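You operate a simulated robot arm through the tools that you are given. There is no shell and no other tool.

Carry out the task below with a simulated robot arm. There is one attempt and no reset: what you move stays moved.

## Task
Rivet the cooler hinge in the press and lay it in the tray.
Fine: one stroke, fingers clear of the ram; the slide ends out. Where these are worked on the way, their far stop is far enough and under half their travel is too little: rivet press slide.

The check looks at the end state, three seconds after you hand in, the way a careful person would. Anything else that was tipped, shoved, dropped, spilled or broken makes it a failure.

## Robot
A 6-joint arm with a three-finger gripper, fixed in place. Base frame: the origin is on the floor under the middle of its stand, x ahead of it, y to its left, z up. Units: m, rad, N and s.
It reaches about 1.213 m from its shoulder. Its first joint turns from -2.897 to 2.897 rad. Payload 4.89 kg.
The TCP is the grasp point between the finger pads, 0.03 m short of the fingertips. In the tool frame z runs along the fingers and y along their closing line. The gripper opens to 0.164 m; its body begins 0.125 m behind the TCP.
Orientation is told as [roll, pitch, yaw] about the base's x, y, z axes, in that order, counted from this pose: with the fingers straight down and closing along the base's y, the tool's x points along the base's -x, its y along +y and its z along -z.

## Interface
- The arm moves only by the tool move_arm. Its argument "commands" is a list of rows, each a list of 7 numbers: the shift along the tool's x, y, z in m, then the turn, a rotation vector about the tool's x, y, z in degrees, then the opening, from 0 (shut) to 1 (fully open). In form: [[tx, ty, tz, wx, wy, wz, fingers], ...]. A call has 1 to 20 rows; each row is the pose to reach, as a shift and turn from the pose commanded when the call began, along the tool's axes at that moment. Rows are played at 5 a second. More than 0.05 m and 0.15 rad between two rows, or a gripper value outside its range, and nothing of the call is played. Where a pose cannot be reached the arm comes as near as it can. A force on the tool above 40 N (or 10 N above the force at the start of the call, whichever is more), or a blocked arm, ends the call early, and 0.2 s more pass. Each finger travels about 0.108 m/s and halts on what it meets, pressing with about 22 N; the grip force reading is that of the motor and also rises with nothing between the fingers. The clock runs only during rows and for 0.2 s after the last one: add rows that repeat a pose to give the fingers time. The reply holds the time, the measured pose of the TCP, the force on the tool along the base axes, the opening and the grip force, in the units named above and with some noise, with the torque about the TCP (base axes, N m) and any sound that the robot's microphone picked up.
- Cameras (640 x 400 px; columns grow to the right, rows downward): "scene" is fixed at [0.0486, 0.4984, 1.5908]; the picture's right is [-0.13, -0.99, 0.00], its down [-0.48, 0.06, -0.87] and it looks along [0.87, -0.12, -0.49] (base axes); focal length 326 px, centre (320, 200). "wrist" rides on the gripper at [0.076, -0.002, -0.152] in the tool frame; the picture's right is [0.02, 1.00, 0.00], its down [-0.88, 0.02, -0.47] and it looks along [-0.47, 0.01, 0.88] (tool axes); focal length 247 px, centre (320, 200). There is no depth. A picture from a camera that has moved, and an enlarged one, comes with that camera's place and axes in the base frame and with its lens.
- camera(camera): a new picture of that camera. It takes no simulated time.
- slide_trunk(by): moves the trunk up (or, below 0, down) by that many m; the arm rides with it, the base frame stays. It gives what a move gives, with no picture.
- inspect(camera, box): a new picture of the part [left, top, right, bottom] of that camera's present view, enlarged. It takes no simulated time.
- hand_in(): hands the job in; it is judged then, once.

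Places have to be worked out from the pictures, the camera data and where the tool is seen. Open the gripper and draw the arm clear of the work before you hand the job in, unless the task says otherwise.

The tools are called after "Call:" as a command line: name --pt "numbers of a row" for each row, then --argument value for the rest, lists and objects as JSON in quotes. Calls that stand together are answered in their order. move_arm: Moves the arm, as the interface text tells. Its arguments: {"type":"object","properties":{"commands":{"type":"array","items":{"type":"array","items":{"type":"number"}}}},"required":["commands"]} The other tools are called the same way: slide_trunk (by) moves the trunk up or down; camera (camera) takes a picture; inspect (camera, box) takes an enlarged picture of a part of a camera's view; hand_in () hands the job in.

At the start:

```text
t: 0.0
tool_pos: [0.4593, 0.2194, 1.427]
orientation: [0.0, -0.001, 0.0]
ft_force: [-0.3, 0.4, 0.5]
ft_torque: [0.0, 0.01, 0.0]
gripper_width: 0.1643
finger_force: 0.0
trunk travel left (down, up): [-0.175, 0.215]
```

scene: 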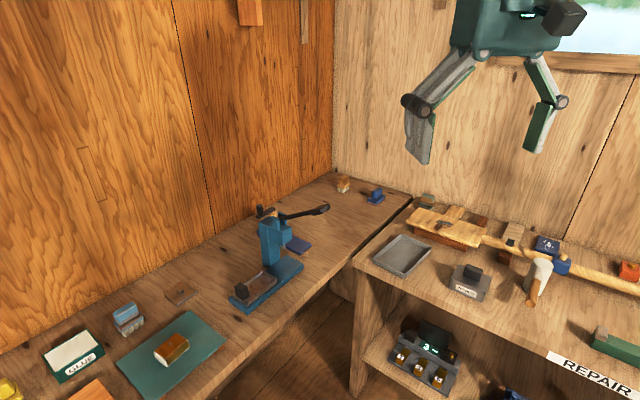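
wrist: 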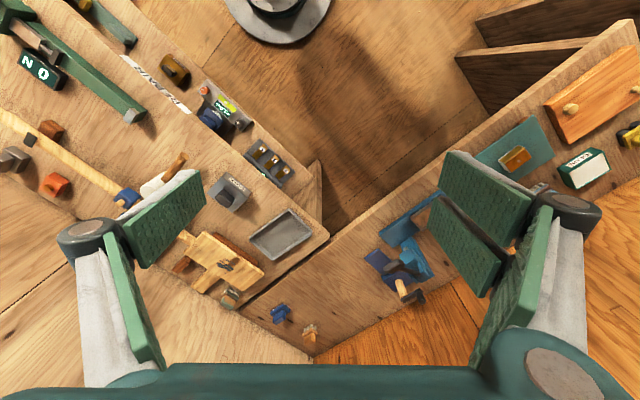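

I start by taking enlarged looks at the press, the mat with the part, and the tray before moving anything.

Call:
inspect --camera "scene" --box '[200, 180, 360, 320]'

Call:
inspect --camera "scene" --box '[0, 270, 240, 400]'

Call:
inspect --camera "scene" --box '[340, 170, 640, 400]'

Call:
inspect --camera "wrist" --box '[340, 80, 640, 320]'

```text
2.86 times, centred on (280, 250) of scene
camera zoom: at [0.0486, 0.4984, 1.5908], right [-0.13, -0.99, 0.0], down [-0.48, 0.06, -0.87], along [0.87, -0.12, -0.49], focal length 933 px, centre (434, 57)
```

zoom: 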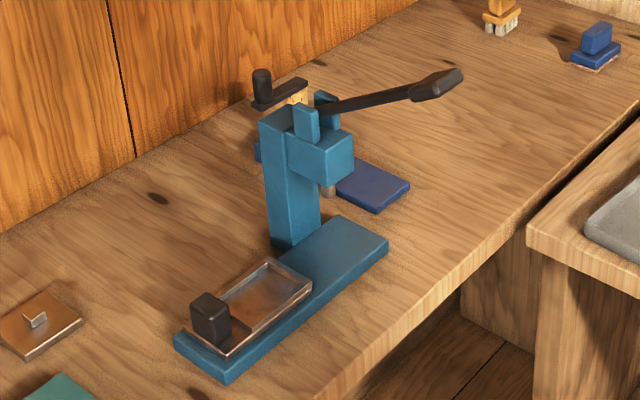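

```text
2.67 times, centred on (120, 335) of scene
camera zoom: at [0.0486, 0.4984, 1.5908], right [-0.13, -0.99, 0.0], down [-0.48, 0.06, -0.87], along [0.87, -0.12, -0.49], focal length 870 px, centre (853, -160)
```

zoom: 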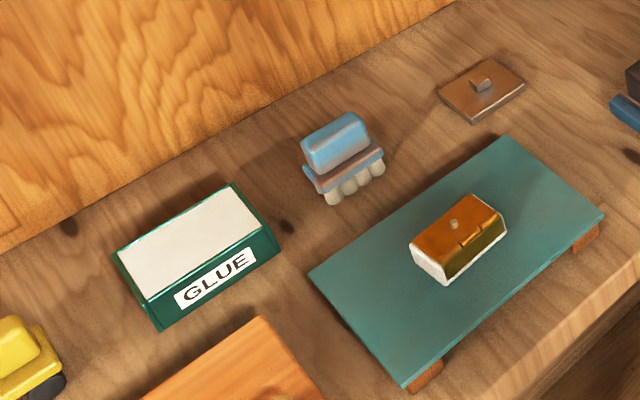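

```text
1.74 times, centred on (490, 285) of scene
camera zoom: at [0.0486, 0.4984, 1.5908], right [-0.13, -0.99, 0.0], down [-0.48, 0.06, -0.87], along [0.87, -0.12, -0.49], focal length 568 px, centre (24, 52)
```

zoom: 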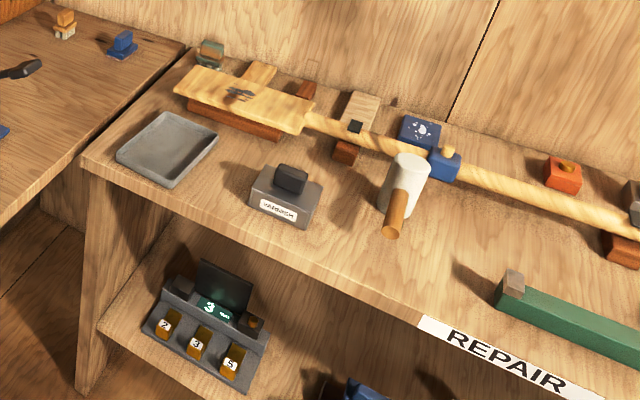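

```text
1.67 times, centred on (490, 200) of wrist
camera zoom: at [0.3833, 0.2179, 1.5803], right [-0.02, 1.0, 0.0], down [0.88, 0.02, 0.47], along [0.47, 0.01, -0.88], focal length 412 px, centre (37, 200)
```

zoom: 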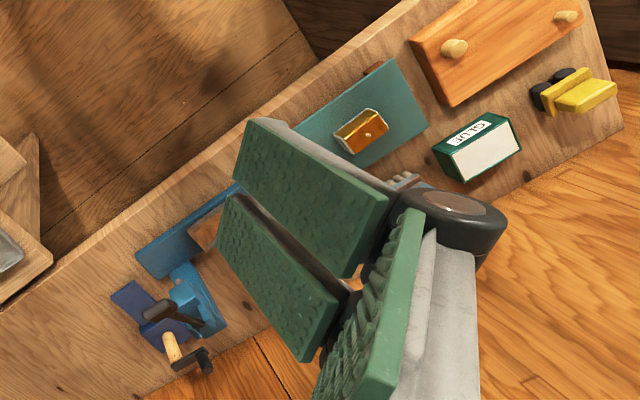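

I zoom further in on the copper piece on the mat, the small copper plate, the press head, and the tray to tell what's what.

Call:
inspect --camera "scene" --box '[140, 320, 204, 375]'

Call:
inspect --camera "scene" --box '[150, 270, 214, 320]'

Call:
inspect --camera "scene" --box '[240, 190, 340, 260]'

Call:
inspect --camera "scene" --box '[222, 255, 312, 320]'

Call:
inspect --camera "scene" --box '[350, 220, 510, 310]'

```text
7.27 times, centred on (172, 348) of scene
camera zoom: at [0.0486, 0.4984, 1.5908], right [-0.13, -0.99, 0.0], down [-0.48, 0.06, -0.87], along [0.87, -0.12, -0.49], focal length 2374 px, centre (1396, -873)
```

zoom: 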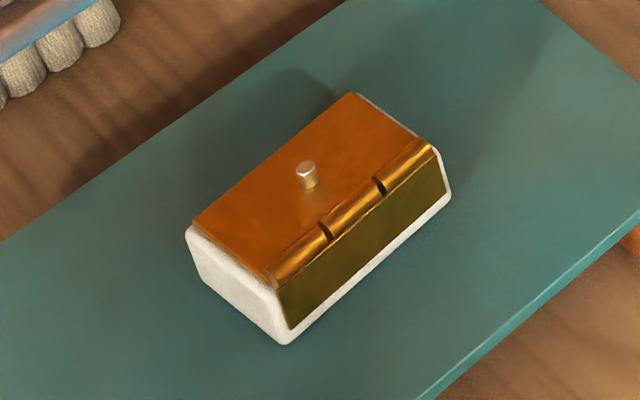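

```text
8.00 times, centred on (182, 295) of scene
camera zoom: at [0.0486, 0.4984, 1.5908], right [-0.13, -0.99, 0.0], down [-0.48, 0.06, -0.87], along [0.87, -0.12, -0.49], focal length 2611 px, centre (1424, -560)
```

zoom: 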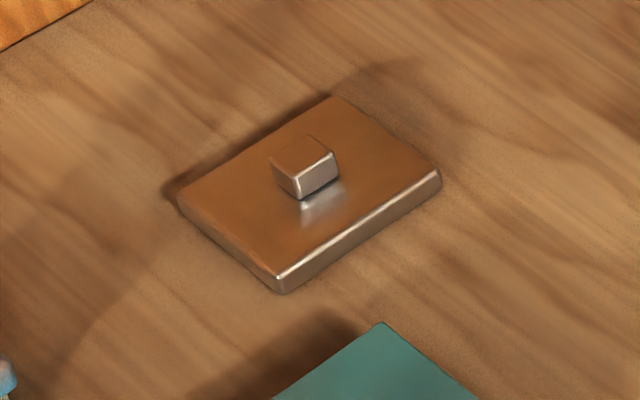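

```text
5.71 times, centred on (290, 225) of scene
camera zoom: at [0.0486, 0.4984, 1.5908], right [-0.13, -0.99, 0.0], down [-0.48, 0.06, -0.87], along [0.87, -0.12, -0.49], focal length 1865 px, centre (491, 57)
```

zoom: 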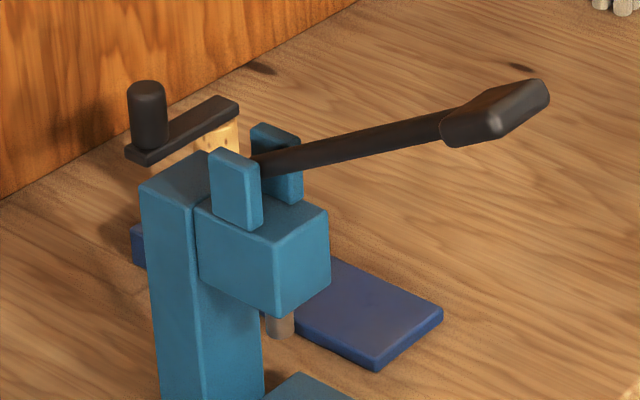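

```text
6.15 times, centred on (267, 288) of scene
camera zoom: at [0.0486, 0.4984, 1.5908], right [-0.13, -0.99, 0.0], down [-0.48, 0.06, -0.87], along [0.87, -0.12, -0.49], focal length 2009 px, centre (646, -338)
```

zoom: 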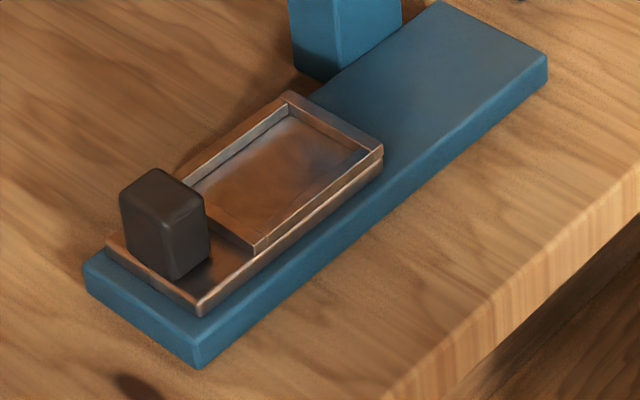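

```text
4.00 times, centred on (430, 265) of scene
camera zoom: at [0.0486, 0.4984, 1.5908], right [-0.13, -0.99, 0.0], down [-0.48, 0.06, -0.87], along [0.87, -0.12, -0.49], focal length 1306 px, centre (-120, -60)
```

zoom: 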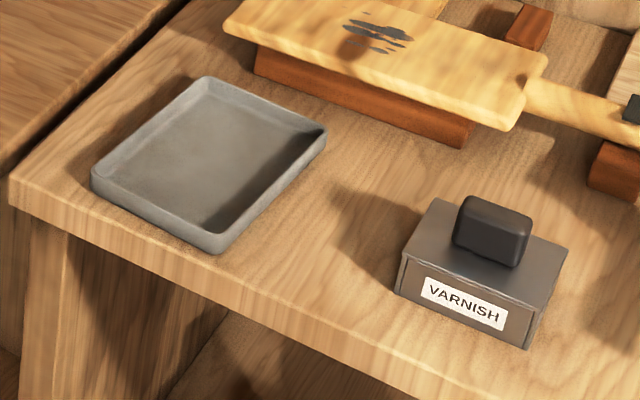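

The workpiece (white block with copper plate, brass hinge and unset rivet) sits on the green mat near (0.60, 0.78, 0.91). The press slide is out toward it, and its lever grip is near (0.79, 0.40, 1.14). I move the open gripper above the hinge, turned -46° in line with the press, to look from closer.

Call:
move_arm --pt "-0.0101 0.04 0.0162 0 0 3.286 1" --pt "-0.0201 0.08 0.0324 0 0 6.571 1" --pt "-0.0302 0.12 0.0486 0 0 9.857 1" --pt "-0.0403 0.16 0.0649 0 0 13.143 1" --pt "-0.0504 0.2 0.0811 0 0 16.429 1" --pt "-0.0604 0.24 0.0973 0 0 19.714 1" --pt "-0.0705 0.28 0.1135 0 0 23.0 1" --pt "-0.0806 0.32 0.1297 0 0 26.286 1" --pt "-0.0906 0.36 0.1459 0 0 29.571 1" --pt "-0.1007 0.4 0.1621 0 0 32.857 1" --pt "-0.1108 0.44 0.1784 0 0 36.143 1" --pt "-0.1209 0.48 0.1946 0 0 39.429 1" --pt "-0.1309 0.52 0.2108 0 0 42.714 1" --pt "-0.141 0.56 0.227 0 0 46 1" --pt "-0.141 0.56 0.227 0 0 46 1"

Call:
camera --camera "wrist"

Call:
camera --camera "scene"

```text
t: 3.2
tool_pos: [0.6007, 0.7818, 1.1979]
orientation: [0.0, 0.001, -0.804]
ft_force: [1.0, 1.9, -1.3]
ft_torque: [-0.15, 0.08, -0.01]
gripper_width: 0.164
finger_force: 0.1
trunk travel left (down, up): [-0.175, 0.215]
```

```text
taken
camera wrist: at [0.5458, 0.8356, 1.351], right [0.7, 0.71, 0.0], down [0.63, -0.62, 0.47], along [0.34, -0.33, -0.88], focal length 247 px, centre (320, 200)
```

wrist: 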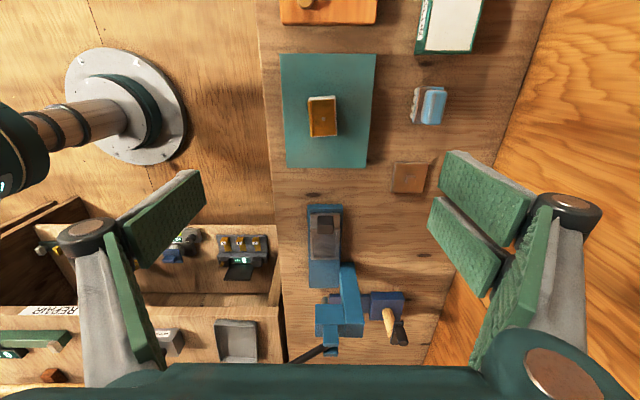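

```text
taken
```

scene: 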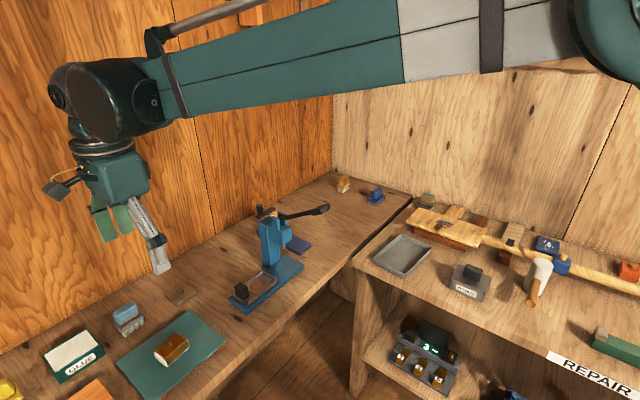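

The view from above is clear; I enlarge the hinge, the press and the tray in it to measure orientation and size.

Call:
inspect --camera "wrist" --box '[270, 70, 380, 170]'

Call:
inspect --camera "wrist" --box '[270, 190, 430, 370]'

Call:
inspect --camera "wrist" --box '[150, 220, 310, 370]'

```text
4.00 times, centred on (325, 120) of wrist
camera zoom: at [0.5458, 0.8356, 1.351], right [0.7, 0.71, 0.0], down [0.63, -0.62, 0.47], along [0.34, -0.33, -0.88], focal length 988 px, centre (300, 520)
```

zoom: 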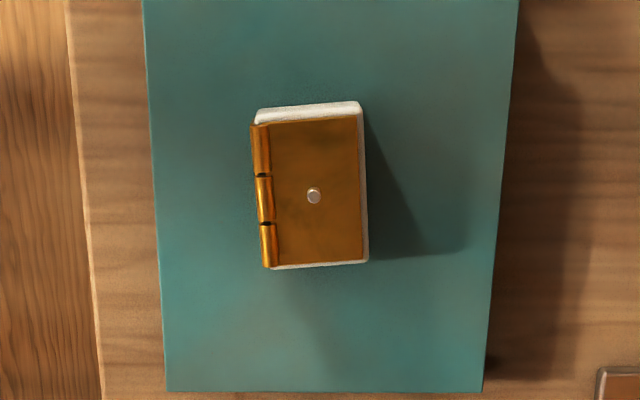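

```text
2.22 times, centred on (350, 280) of wrist
camera zoom: at [0.5458, 0.8356, 1.351], right [0.7, 0.71, 0.0], down [0.63, -0.62, 0.47], along [0.34, -0.33, -0.88], focal length 549 px, centre (253, 22)
```

zoom: 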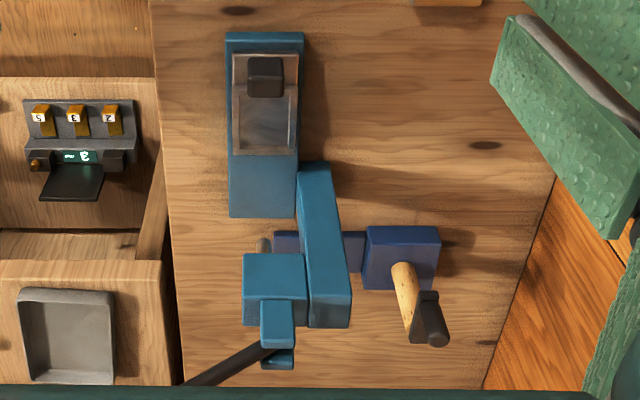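

```text
2.67 times, centred on (230, 295) of wrist
camera zoom: at [0.5458, 0.8356, 1.351], right [0.7, 0.71, 0.0], down [0.63, -0.62, 0.47], along [0.34, -0.33, -0.88], focal length 659 px, centre (560, -53)
```

zoom: 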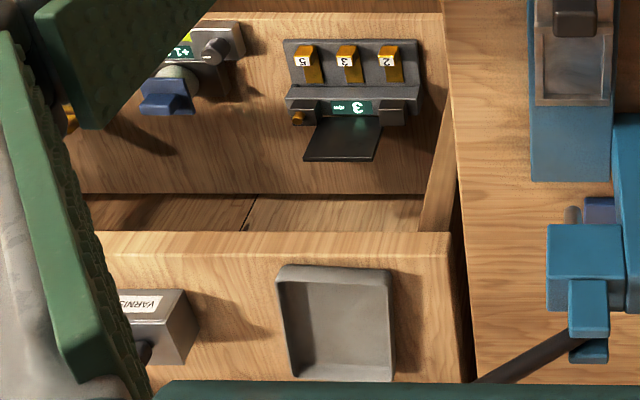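

The bench runs at -45° and the hinge's long axis is at about -40.6°, with its rivet near (0.603, 0.786, 0.914). I align the yaw, narrow the fingers and descend partway to z≈1.0.

Call:
move_arm --pt "0.0005 0.0018 0.033 0 0 -1.8 0.9" --pt "0.001 0.0036 0.073 0 0 -3.6 0.8" --pt "0.0015 0.0052 0.113 0 0 -5.4 0.7" --pt "0.0015 0.0052 0.153 0 0 -5.4 0.6" --pt "0.0015 0.0052 0.193 0 0 -5.4 0.55" --pt "0.0015 0.0052 0.198 0 0 -5.4 0.55" --pt "0.0015 0.0052 0.198 0 0 -5.4 0.55"

Call:
camera --camera "wrist"

Call:
inspect --camera "scene" --box '[90, 220, 270, 390]'

```text
t: 4.8
tool_pos: [0.6037, 0.7825, 1.0013]
orientation: [0.002, -0.001, -0.708]
ft_force: [-0.6, 0.4, 0.0]
ft_torque: [-0.03, 0.02, 0.01]
gripper_width: 0.0901
finger_force: 0.1
trunk travel left (down, up): [-0.175, 0.215]
```

```text
taken
camera wrist: at [0.5436, 0.8315, 1.1551], right [0.63, 0.77, 0.0], down [0.68, -0.56, 0.47], along [0.37, -0.3, -0.88], focal length 247 px, centre (320, 200)
```

wrist: 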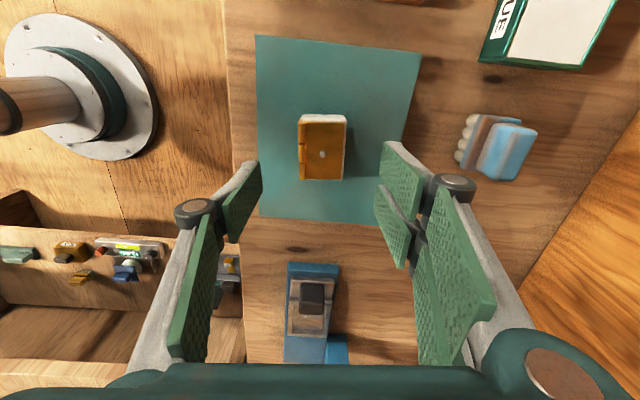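

```text
2.35 times, centred on (180, 305) of scene
camera zoom: at [0.0486, 0.4984, 1.5908], right [-0.13, -0.99, 0.0], down [-0.48, 0.06, -0.87], along [0.87, -0.12, -0.49], focal length 768 px, centre (649, -47)
```

zoom: 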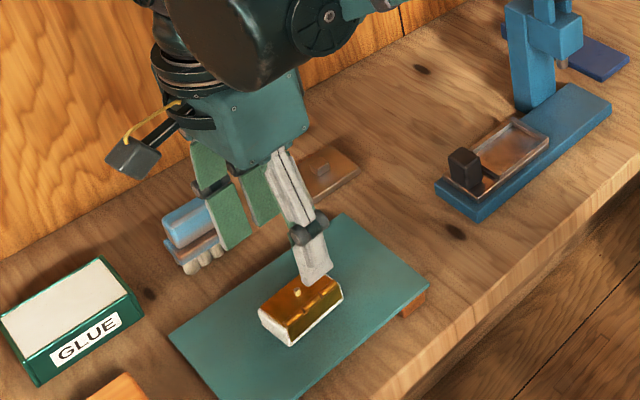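

The hinge now lies square to the gripper; I enlarge it to fine-tune the centring and height.

Call:
inspect --camera "wrist" --box '[280, 100, 370, 200]'

Call:
inspect --camera "scene" --box '[140, 300, 220, 370]'

```text
4.00 times, centred on (325, 150) of wrist
camera zoom: at [0.5436, 0.8315, 1.1551], right [0.63, 0.77, 0.0], down [0.68, -0.56, 0.47], along [0.37, -0.3, -0.88], focal length 988 px, centre (300, 400)
```

zoom: 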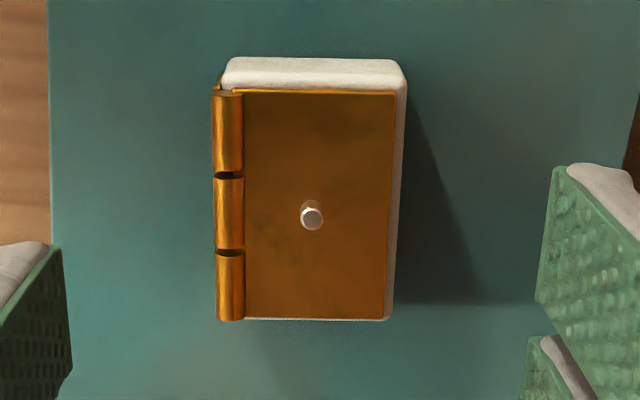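

```text
5.71 times, centred on (180, 335) of scene
camera zoom: at [0.0486, 0.4984, 1.5908], right [-0.13, -0.99, 0.0], down [-0.48, 0.06, -0.87], along [0.87, -0.12, -0.49], focal length 1865 px, centre (1120, -571)
```

zoom: 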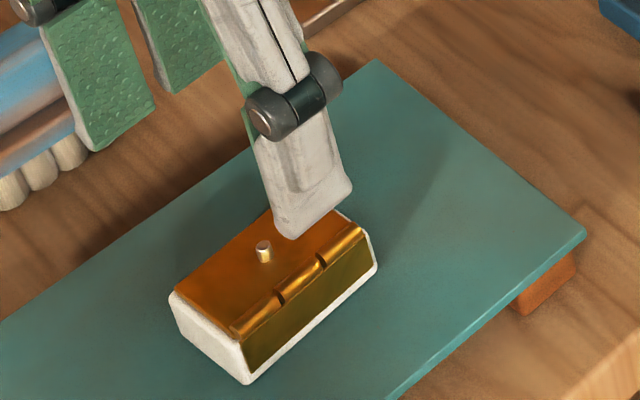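

The gripper is centred within about 1 mm over the hinge (block from z≈0.882 to 0.905, rivet to 0.914). I descend so the fingertips are at z≈0.891, leaving the lower part of the block free for the nest.

Call:
move_arm --pt "0 0.001 0.025 0 0 0 0.55" --pt "0 0.001 0.05 0 0 0 0.55" --pt "0 0.001 0.065 0 0 0 0.55" --pt "0 0.001 0.075 0 0 0 0.55" --pt "0 0.001 0.08 0 0 0 0.55"

Call:
camera --camera "wrist"

Call:
inspect --camera "scene" --box '[140, 300, 220, 370]'

```text
t: 6.0
tool_pos: [0.6049, 0.7853, 0.9222]
orientation: [0.0, 0.001, -0.709]
ft_force: [-0.6, 0.1, 0.1]
ft_torque: [0.01, -0.04, 0.02]
gripper_width: 0.0903
finger_force: 0.1
trunk travel left (down, up): [-0.175, 0.215]
```

```text
taken
camera wrist: at [0.5452, 0.8334, 1.0754], right [0.63, 0.77, 0.0], down [0.68, -0.56, 0.47], along [0.37, -0.3, -0.88], focal length 247 px, centre (320, 200)
```

wrist: 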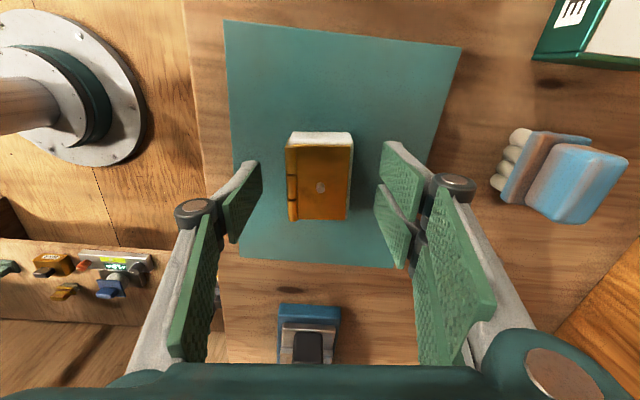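

```text
5.71 times, centred on (180, 335) of scene
camera zoom: at [0.0486, 0.4984, 1.5908], right [-0.13, -0.99, 0.0], down [-0.48, 0.06, -0.87], along [0.87, -0.12, -0.49], focal length 1865 px, centre (1120, -571)
```

zoom: 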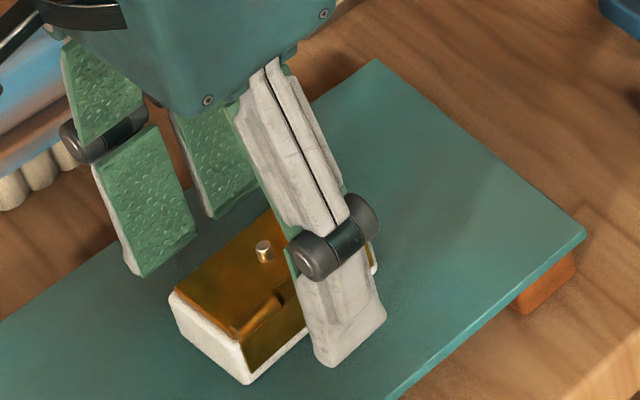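

The fingers straddle the hinge cleanly with the tips just above the mat. I close onto the block.

Call:
move_arm --pt "0 0 0 0 0 0 0.4" --pt "0 0 0 0 0 0 0.2" --pt "0 0 0 0 0 0 0.1" --pt "0 0 0 0 0 0 0.1" --pt "0 0 0 0 0 0 0.1"

Call:
camera --camera "wrist"

Call:
inspect --camera "scene" --box '[140, 300, 220, 370]'

```text
t: 7.2
tool_pos: [0.6049, 0.7851, 0.9227]
orientation: [-0.001, 0.0, -0.708]
ft_force: [0.3, -0.4, 0.0]
ft_torque: [0.03, -0.01, 0.01]
gripper_width: 0.0455
finger_force: 22.0
trunk travel left (down, up): [-0.175, 0.215]
```

```text
taken
camera wrist: at [0.5453, 0.8335, 1.0755], right [0.63, 0.77, 0.0], down [0.68, -0.56, 0.47], along [0.37, -0.3, -0.88], focal length 247 px, centre (320, 200)
```

wrist: 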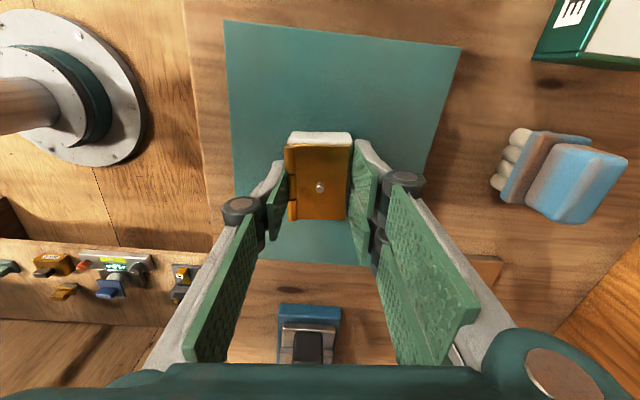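

```text
5.71 times, centred on (180, 335) of scene
camera zoom: at [0.0486, 0.4984, 1.5908], right [-0.13, -0.99, 0.0], down [-0.48, 0.06, -0.87], along [0.87, -0.12, -0.49], focal length 1865 px, centre (1120, -571)
```

zoom: 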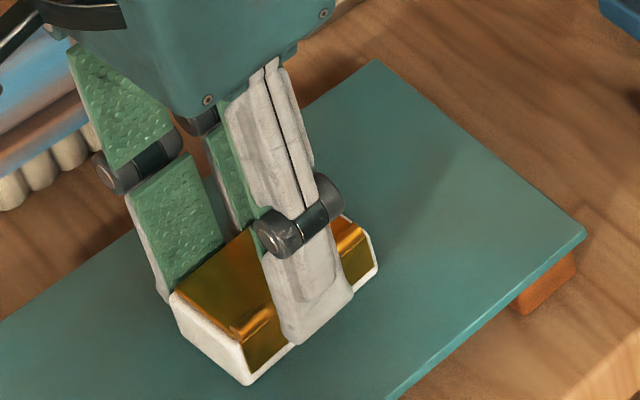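

The hinge is held (width 0.0455 m, 22 N), with its bottom ~9 mm below the tips. I lift it straight up, then turn to -45° and look at the press nest.

Call:
move_arm --pt "0 0 -0.02 0 0 0 0.1" --pt "0 0 -0.05 0 0 0 0.1" --pt "0 0 -0.09 0 0 0 0.1" --pt "0 0 -0.13 0 0 1.5 0.1" --pt "0 0 -0.17 0 0 3.0 0.1" --pt "0 0 -0.21 0 0 4.4 0.1" --pt "0 0 -0.25 0 0 4.4 0.1" --pt "0 0 -0.28 0 0 4.4 0.1" --pt "0 0 -0.28 0 0 4.4 0.1"

Call:
camera --camera "wrist"

Call:
inspect --camera "wrist" --box '[280, 190, 370, 300]'

Call:
camera --camera "scene"

```text
t: 9.2
tool_pos: [0.6048, 0.7849, 1.2033]
orientation: [0.0, 0.001, -0.787]
ft_force: [0.0, -0.1, -1.1]
ft_torque: [0.06, -0.07, 0.01]
gripper_width: 0.0456
finger_force: 22.3
trunk travel left (down, up): [-0.175, 0.215]
```

```text
taken
camera wrist: at [0.5489, 0.8383, 1.3562], right [0.69, 0.72, 0.0], down [0.64, -0.61, 0.47], along [0.34, -0.33, -0.88], focal length 247 px, centre (320, 200)
```

wrist: 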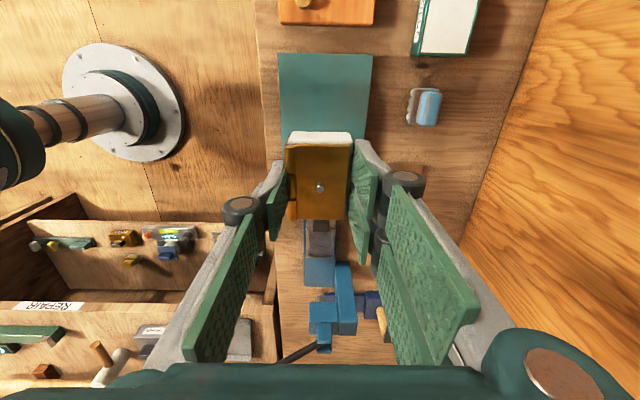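

```text
3.64 times, centred on (325, 245) of wrist
camera zoom: at [0.5489, 0.8383, 1.3562], right [0.69, 0.72, 0.0], down [0.64, -0.61, 0.47], along [0.34, -0.33, -0.88], focal length 898 px, centre (302, 36)
```

zoom: 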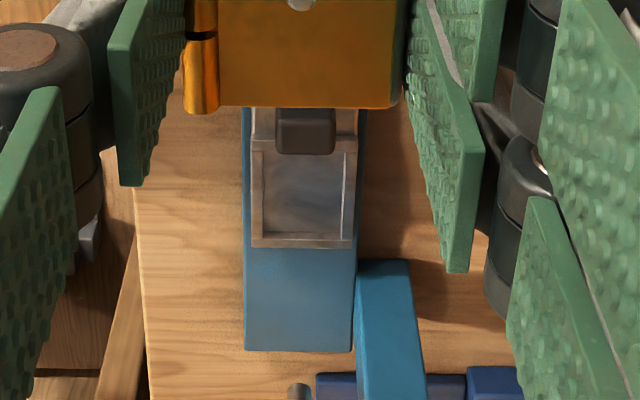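

```text
taken
```

scene: 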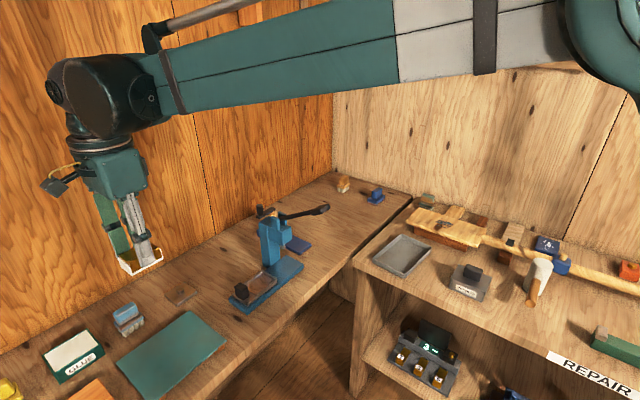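

The slide axis measures about -45°, and the held hinge is now parallel to it. I enlarge the nest further from both cameras to measure it.

Call:
inspect --camera "wrist" --box '[295, 210, 345, 265]'

Call:
inspect --camera "scene" --box '[226, 260, 286, 315]'

```text
7.27 times, centred on (320, 238) of wrist
camera zoom: at [0.5489, 0.8383, 1.3562], right [0.69, 0.72, 0.0], down [0.64, -0.61, 0.47], along [0.34, -0.33, -0.88], focal length 1796 px, centre (320, -73)
```

zoom: 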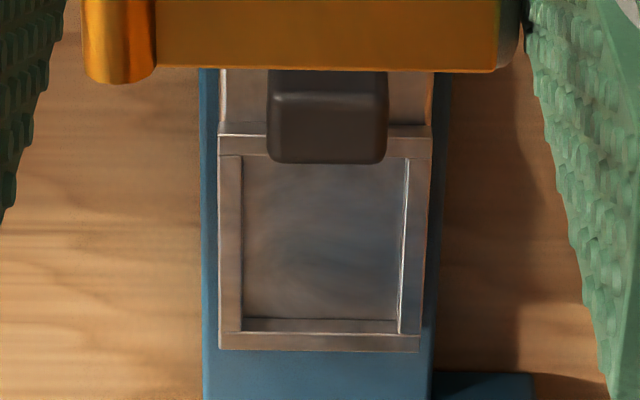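

```text
7.27 times, centred on (256, 288) of scene
camera zoom: at [0.0486, 0.4984, 1.5908], right [-0.13, -0.99, 0.0], down [-0.48, 0.06, -0.87], along [0.87, -0.12, -0.49], focal length 2374 px, centre (786, -436)
```

zoom: 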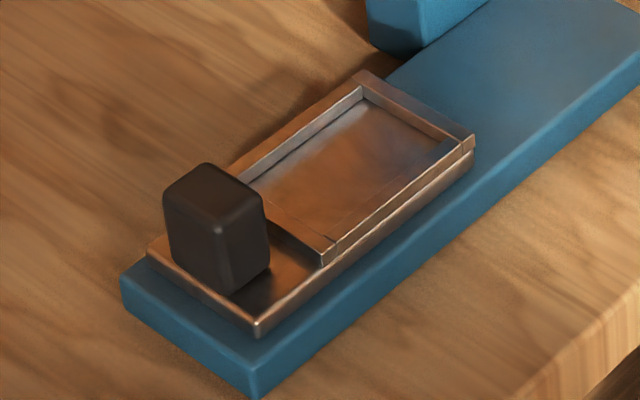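

The nest measures ~0.071 × 0.052 m centred near (0.816, 0.583), rim at z≈0.888 and floor ≈0.881. I move to 0.13 m short of it at z≈1.0 for a closer measurement before placing.

Call:
move_arm --pt "-0.023 0.001 0.029 0 0 0 0.1" --pt "-0.046 0.002 0.058 0 0 0 0.1" --pt "-0.069 0.003 0.087 0 0 0 0.1" --pt "-0.092 0.004 0.116 0 0 0 0.1" --pt "-0.115 0.005 0.145 0 0 0 0.1" --pt "-0.138 0.006 0.174 0 0 0 0.1" --pt "-0.1616 0.0069 0.2033 0 0 0 0.1" --pt "-0.1616 0.0069 0.2033 0 0 0 0.1"

Call:
camera --camera "wrist"

Call:
inspect --camera "wrist" --box '[275, 190, 365, 300]'

Call:
inspect --camera "scene" --box '[180, 190, 340, 320]'

```text
t: 11.0
tool_pos: [0.7268, 0.6765, 0.9993]
orientation: [-0.002, 0.001, -0.784]
ft_force: [0.1, 0.4, -2.0]
ft_torque: [-0.04, 0.01, 0.04]
gripper_width: 0.0454
finger_force: 21.7
trunk travel left (down, up): [-0.175, 0.215]
```

```text
taken
camera wrist: at [0.6713, 0.7288, 1.1517], right [0.69, 0.72, 0.0], down [0.64, -0.61, 0.47], along [0.34, -0.33, -0.88], focal length 247 px, centre (320, 200)
```

wrist: 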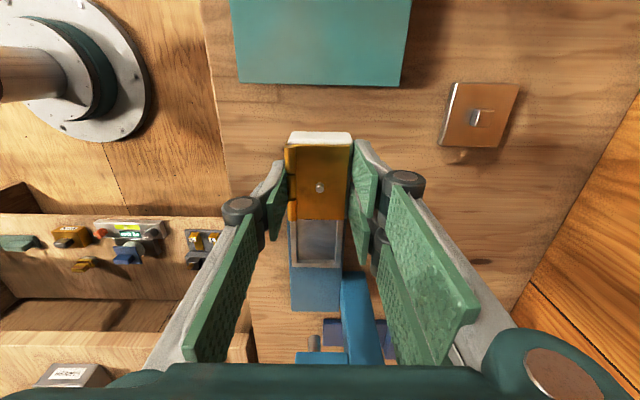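

```text
3.64 times, centred on (320, 245) of wrist
camera zoom: at [0.6713, 0.7288, 1.1517], right [0.69, 0.72, 0.0], down [0.64, -0.61, 0.47], along [0.34, -0.33, -0.88], focal length 898 px, centre (320, 36)
```

zoom: 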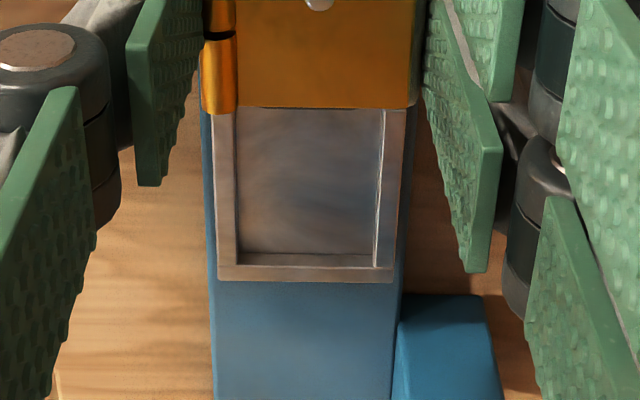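

```text
3.08 times, centred on (260, 255) of scene
camera zoom: at [0.0486, 0.4984, 1.5908], right [-0.13, -0.99, 0.0], down [-0.48, 0.06, -0.87], along [0.87, -0.12, -0.49], focal length 1004 px, centre (505, 31)
```

zoom: 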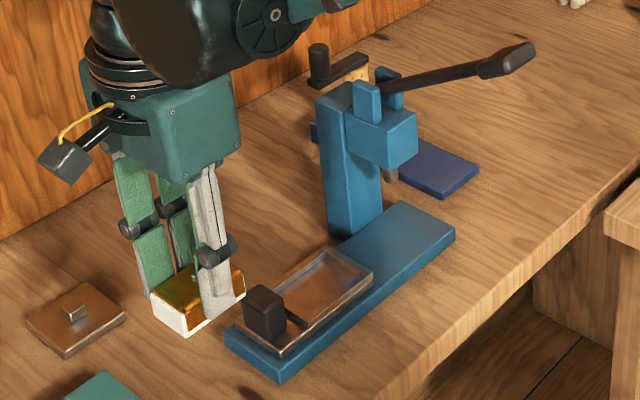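

The closer view agrees: slide axis -45°, nest centre ≈(0.816, 0.583). The hinge in hand looks centred on the TCP, so I move over the nest at z≈1.0 and then down to ~15 mm above the rim.

Call:
move_arm --pt "-0.03 -0.0006 0 0 0 0 0.1" --pt "-0.06 -0.0012 0 0 0 0 0.1" --pt "-0.09 -0.0018 0 0 0 0 0.1" --pt "-0.12 -0.0023 0 0 0 0 0.1" --pt "-0.1298 -0.0023 0.01 0 0 0 0.1" --pt "-0.1298 -0.0023 0.035 0 0 0 0.1" --pt "-0.1298 -0.0023 0.055 0 0 0 0.1" --pt "-0.1298 -0.0023 0.055 0 0 0 0.1"

Call:
camera --camera "wrist"

Call:
inspect --camera "wrist" --box '[270, 110, 370, 230]'

Call:
inspect --camera "scene" --box '[216, 240, 306, 320]'

Call:
inspect --camera "scene" --box '[180, 170, 340, 320]'

```text
t: 12.8
tool_pos: [0.8149, 0.5813, 0.9446]
orientation: [0.0, -0.001, -0.784]
ft_force: [0.0, -1.3, -1.6]
ft_torque: [0.02, 0.0, 0.02]
gripper_width: 0.0456
finger_force: 21.9
trunk travel left (down, up): [-0.175, 0.215]
```

```text
taken
camera wrist: at [0.7589, 0.6339, 1.0969], right [0.69, 0.72, 0.0], down [0.64, -0.61, 0.47], along [0.34, -0.33, -0.88], focal length 247 px, centre (320, 200)
```

wrist: 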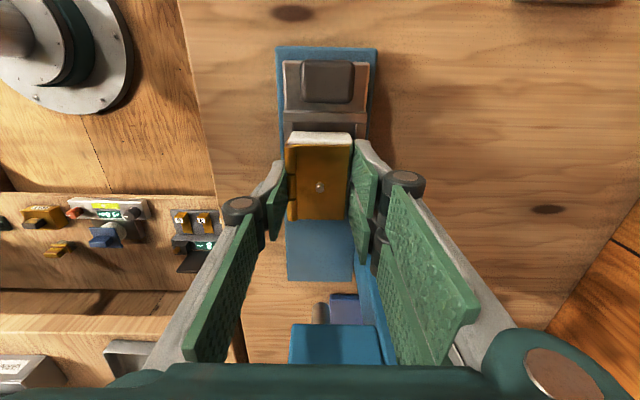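

```text
3.33 times, centred on (320, 170) of wrist
camera zoom: at [0.7589, 0.6339, 1.0969], right [0.69, 0.72, 0.0], down [0.64, -0.61, 0.47], along [0.34, -0.33, -0.88], focal length 823 px, centre (320, 300)
```

zoom: 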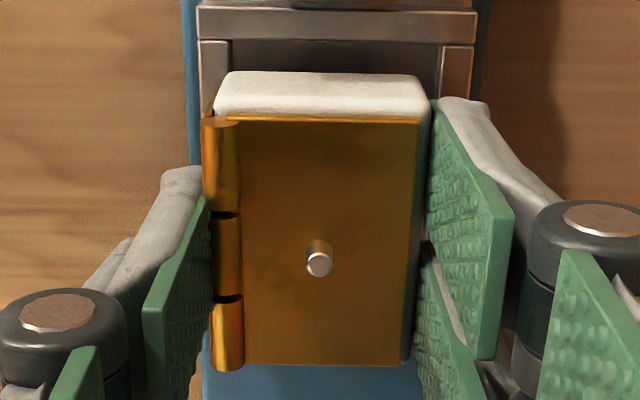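

```text
5.00 times, centred on (261, 280) of scene
camera zoom: at [0.0486, 0.4984, 1.5908], right [-0.13, -0.99, 0.0], down [-0.48, 0.06, -0.87], along [0.87, -0.12, -0.49], focal length 1632 px, centre (615, -200)
```

zoom: 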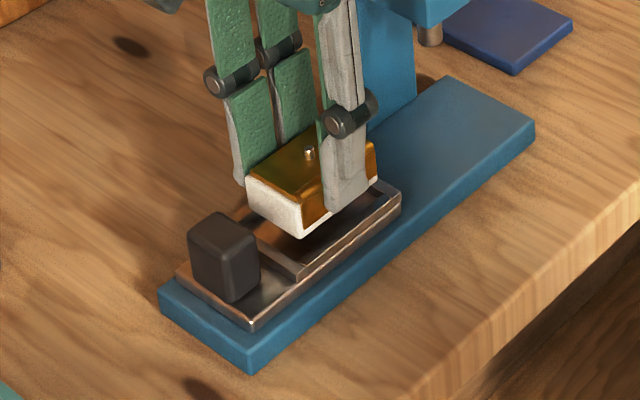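

```text
2.67 times, centred on (260, 245) of scene
camera zoom: at [0.0486, 0.4984, 1.5908], right [-0.13, -0.99, 0.0], down [-0.48, 0.06, -0.87], along [0.87, -0.12, -0.49], focal length 870 px, centre (480, 80)
```

zoom: 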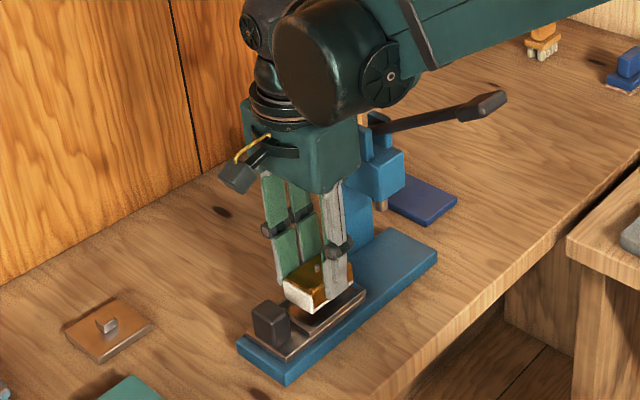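

The close view shows the hinge ~3 mm too far toward the bench front relative to the nest (TCP r-coordinate 0.987 vs 0.9895), lengthwise fine. I shift +3 mm along tool y, lower 8 mm and re-check.

Call:
move_arm --pt "0 0.0015 0 0 0 0 0.1" --pt "0 0.003 0 0 0 0 0.1" --pt "0 0.003 0.004 0 0 0 0.1" --pt "0 0.003 0.008 0 0 0 0.1" --pt "0 0.003 0.008 0 0 0 0.1"

Call:
inspect --camera "wrist" --box '[270, 110, 370, 230]'

Call:
inspect --camera "scene" --box '[236, 250, 296, 305]'

```text
t: 14.0
tool_pos: [0.8164, 0.5848, 0.9362]
orientation: [0.001, -0.001, -0.785]
ft_force: [-0.2, 0.3, -1.0]
ft_torque: [-0.02, 0.02, -0.01]
gripper_width: 0.0457
finger_force: 21.8
trunk travel left (down, up): [-0.175, 0.215]
```

```text
3.33 times, centred on (320, 170) of wrist
camera zoom: at [0.7608, 0.6368, 1.0886], right [0.69, 0.72, 0.0], down [0.64, -0.61, 0.47], along [0.34, -0.33, -0.88], focal length 823 px, centre (320, 300)
```

zoom: 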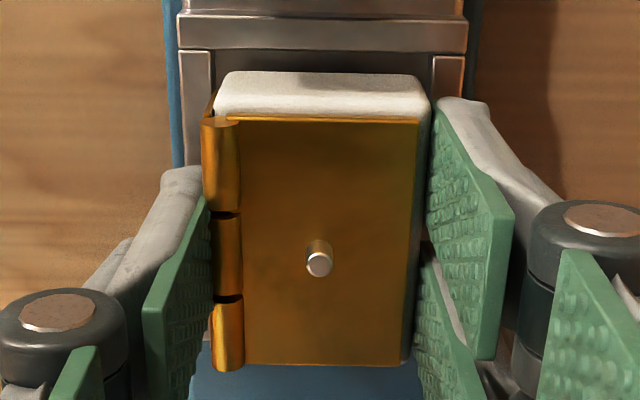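

```text
7.27 times, centred on (266, 278) of scene
camera zoom: at [0.0486, 0.4984, 1.5908], right [-0.13, -0.99, 0.0], down [-0.48, 0.06, -0.87], along [0.87, -0.12, -0.49], focal length 2374 px, centre (713, -364)
```

zoom: 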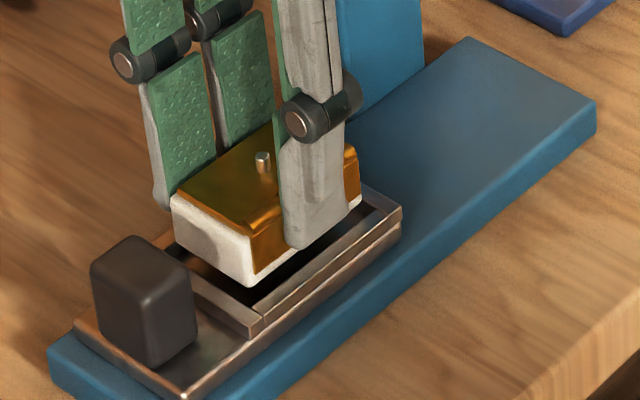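

Laterally the hinge is now centred between the rims, and lengthwise it has ~1–3 mm on each end. I lower slowly in small steps and watch the force.

Call:
move_arm --pt "0 0 0.002 0 0 0 0.1" --pt "0 0 0.004 0 0 0 0.1" --pt "0 0 0.006 0 0 0 0.1" --pt "0 0 0.008 0 0 0 0.1" --pt "0 0 0.01 0 0 0 0.1"

Call:
inspect --camera "wrist" --box '[270, 110, 370, 230]'

Call:
inspect --camera "scene" --box '[236, 250, 296, 305]'

```text
t: 15.2
tool_pos: [0.8157, 0.5853, 0.9253]
orientation: [0.0, 0.0, -0.785]
ft_force: [-0.1, 0.2, -2.2]
ft_torque: [-0.03, 0.01, 0.02]
gripper_width: 0.0456
finger_force: 21.7
trunk travel left (down, up): [-0.175, 0.215]
```

```text
3.33 times, centred on (320, 170) of wrist
camera zoom: at [0.7607, 0.6372, 1.0788], right [0.69, 0.72, 0.0], down [0.64, -0.61, 0.47], along [0.34, -0.33, -0.88], focal length 823 px, centre (320, 300)
```

zoom: 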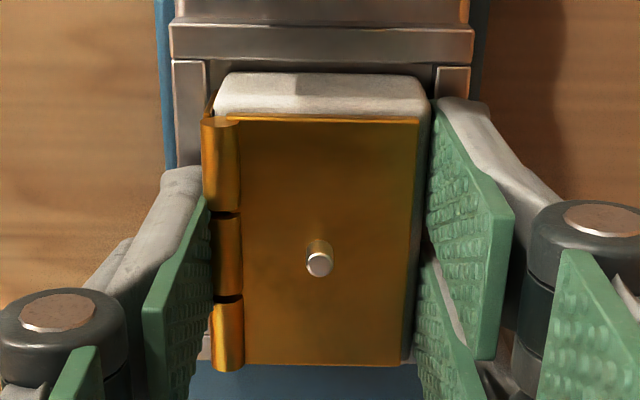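

```text
7.27 times, centred on (266, 278) of scene
camera zoom: at [0.0486, 0.4984, 1.5908], right [-0.13, -0.99, 0.0], down [-0.48, 0.06, -0.87], along [0.87, -0.12, -0.49], focal length 2374 px, centre (713, -364)
```

zoom: 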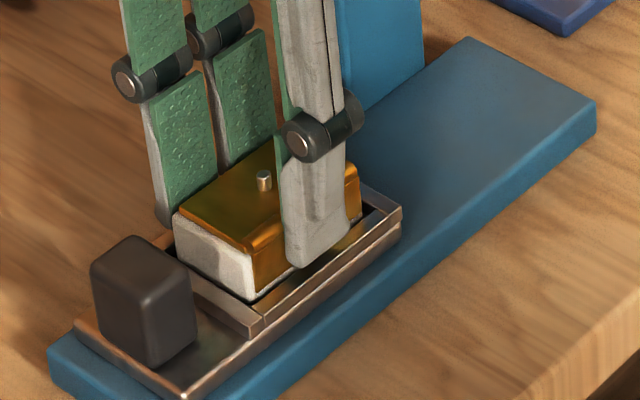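

Still no contact force, and the block bottom is entering between the rims. I continue down in fine steps.

Call:
move_arm --pt "0 0 0.0012 0 0 0 0.1" --pt "0 0 0.0024 0 0 0 0.1" --pt "0 0 0.0036 0 0 0 0.1" --pt "0 0 0.0048 0 0 0 0.1"

Call:
inspect --camera "wrist" --box '[270, 110, 370, 230]'

Call:
inspect --camera "scene" --box '[236, 250, 296, 305]'

```text
t: 16.2
tool_pos: [0.815, 0.5844, 0.9225]
orientation: [0.0, 0.001, -0.784]
ft_force: [5.8, 4.0, 16.0]
ft_torque: [0.19, -0.16, 0.0]
gripper_width: 0.0458
finger_force: 21.9
trunk travel left (down, up): [-0.175, 0.215]
```

```text
3.33 times, centred on (320, 170) of wrist
camera zoom: at [0.7602, 0.6373, 1.0755], right [0.69, 0.72, 0.0], down [0.64, -0.61, 0.47], along [0.34, -0.33, -0.88], focal length 823 px, centre (320, 300)
```

zoom: 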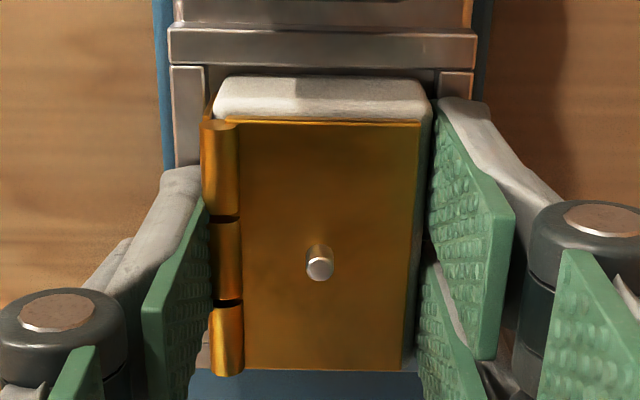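

```text
7.27 times, centred on (266, 278) of scene
camera zoom: at [0.0486, 0.4984, 1.5908], right [-0.13, -0.99, 0.0], down [-0.48, 0.06, -0.87], along [0.87, -0.12, -0.49], focal length 2374 px, centre (713, -364)
```

zoom: 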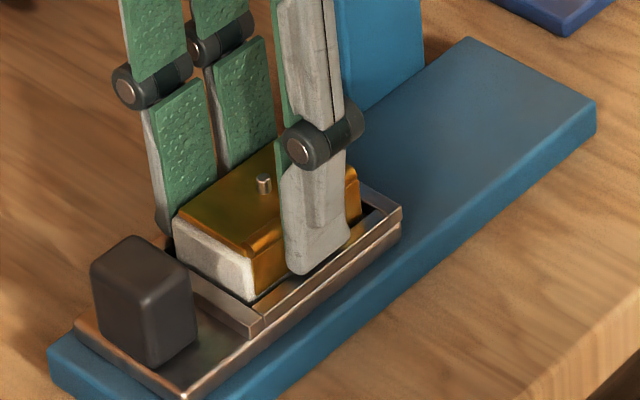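

Contact at TCP z≈0.9225 (16 N up, slight push toward the wall), near the expected floor height. I zoom in hard to see whether the block is seated inside the rims or resting on one.

Call:
inspect --camera "scene" --box '[248, 266, 278, 298]'

Call:
inspect --camera "scene" --box '[266, 262, 296, 290]'

Call:
inspect --camera "wrist" --box '[285, 112, 355, 152]'

Call:
inspect --camera "wrist" --box '[285, 200, 355, 260]'

```text
12.50 times, centred on (263, 282) of scene
camera zoom: at [0.0486, 0.4984, 1.5908], right [-0.13, -0.99, 0.0], down [-0.48, 0.06, -0.87], along [0.87, -0.12, -0.49], focal length 4080 px, centre (1032, -825)
```

zoom: 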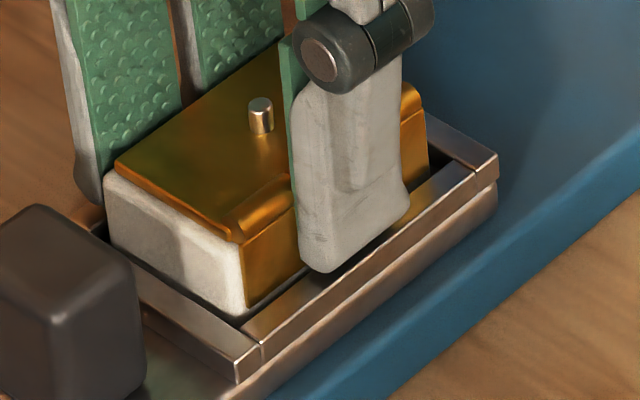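

```text
14.29 times, centred on (281, 276) of scene
camera zoom: at [0.0486, 0.4984, 1.5908], right [-0.13, -0.99, 0.0], down [-0.48, 0.06, -0.87], along [0.87, -0.12, -0.49], focal length 4663 px, centre (877, -886)
```

zoom: 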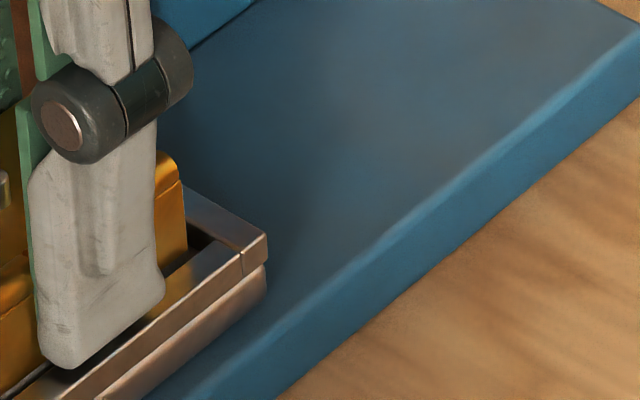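

```text
9.14 times, centred on (320, 132) of wrist
camera zoom: at [0.7602, 0.6373, 1.0755], right [0.69, 0.72, 0.0], down [0.64, -0.61, 0.47], along [0.34, -0.33, -0.88], focal length 2258 px, centre (320, 822)
```

zoom: 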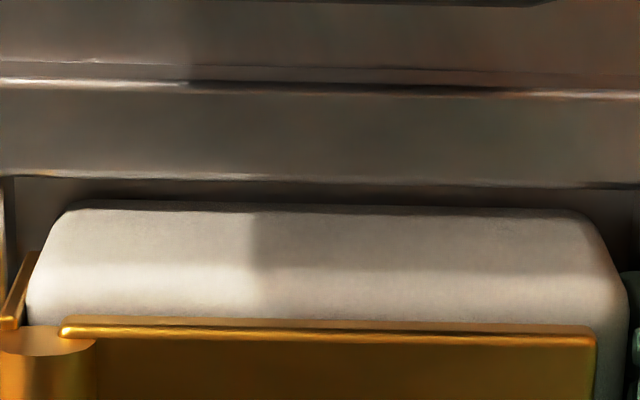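

```text
6.67 times, centred on (320, 230) of wrist
camera zoom: at [0.7602, 0.6373, 1.0755], right [0.69, 0.72, 0.0], down [0.64, -0.61, 0.47], along [0.34, -0.33, -0.88], focal length 1646 px, centre (320, 0)
```

zoom: 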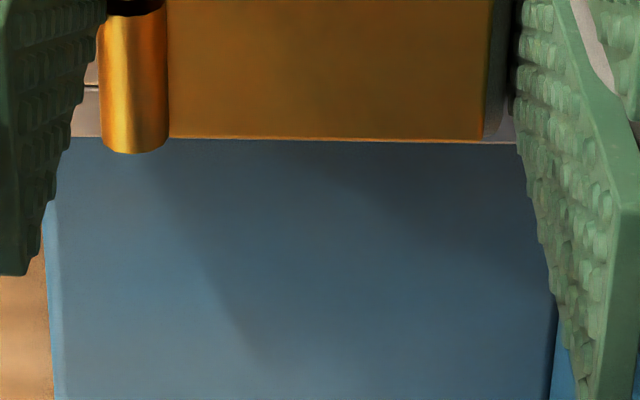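

The block's bottom is down inside all four rims, with its end and front gaps visible, and the fingertips are still above the rim, so it looks seated. I open the fingers moderately and rise straight up.

Call:
move_arm --pt "0 0 -0.001 0 0 0 0.3" --pt "0 0 -0.001 0 0 0 0.4" --pt "0 0 -0.001 0 0 0 0.5" --pt "0 0 -0.001 0 0 0 0.5" --pt "0 0 -0.02 0 0 0 0.5" --pt "0 0 -0.05 0 0 0 0.5" --pt "0 0 -0.08 0 0 0 0.5"

Call:
camera --camera "wrist"

Call:
inspect --camera "wrist" --box '[270, 60, 380, 180]'

Call:
inspect --camera "scene" --box '[230, 250, 310, 320]'

```text
t: 17.8
tool_pos: [0.8164, 0.5871, 1.0025]
orientation: [-0.002, 0.001, -0.788]
ft_force: [0.3, 0.6, 0.3]
ft_torque: [-0.01, 0.04, 0.01]
gripper_width: 0.0819
finger_force: 0.0
trunk travel left (down, up): [-0.175, 0.215]
```

```text
taken
camera wrist: at [0.7603, 0.6396, 1.155], right [0.69, 0.72, 0.0], down [0.64, -0.61, 0.47], along [0.34, -0.33, -0.88], focal length 247 px, centre (320, 200)
```

wrist: 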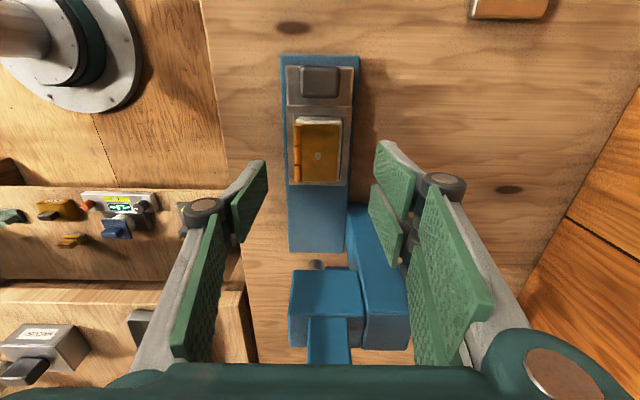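

```text
3.33 times, centred on (325, 120) of wrist
camera zoom: at [0.7603, 0.6396, 1.155], right [0.69, 0.72, 0.0], down [0.64, -0.61, 0.47], along [0.34, -0.33, -0.88], focal length 823 px, centre (303, 467)
```

zoom: 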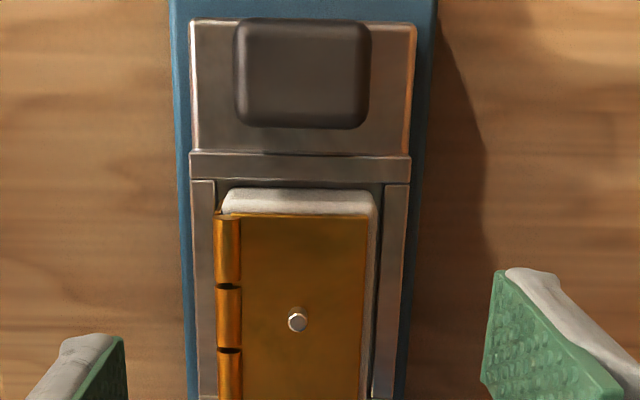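

```text
5.71 times, centred on (270, 285) of scene
camera zoom: at [0.0486, 0.4984, 1.5908], right [-0.13, -0.99, 0.0], down [-0.48, 0.06, -0.87], along [0.87, -0.12, -0.49], focal length 1865 px, centre (606, -286)
```

zoom: 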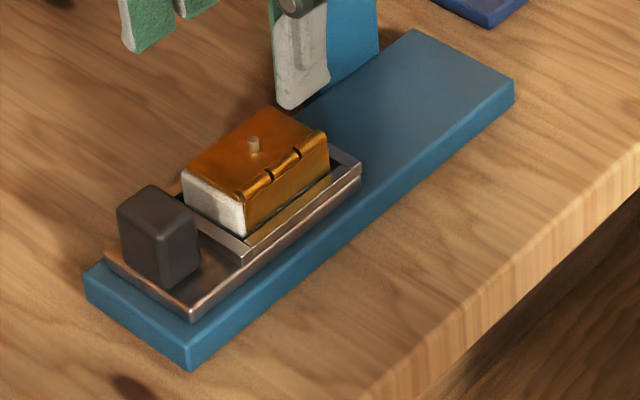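

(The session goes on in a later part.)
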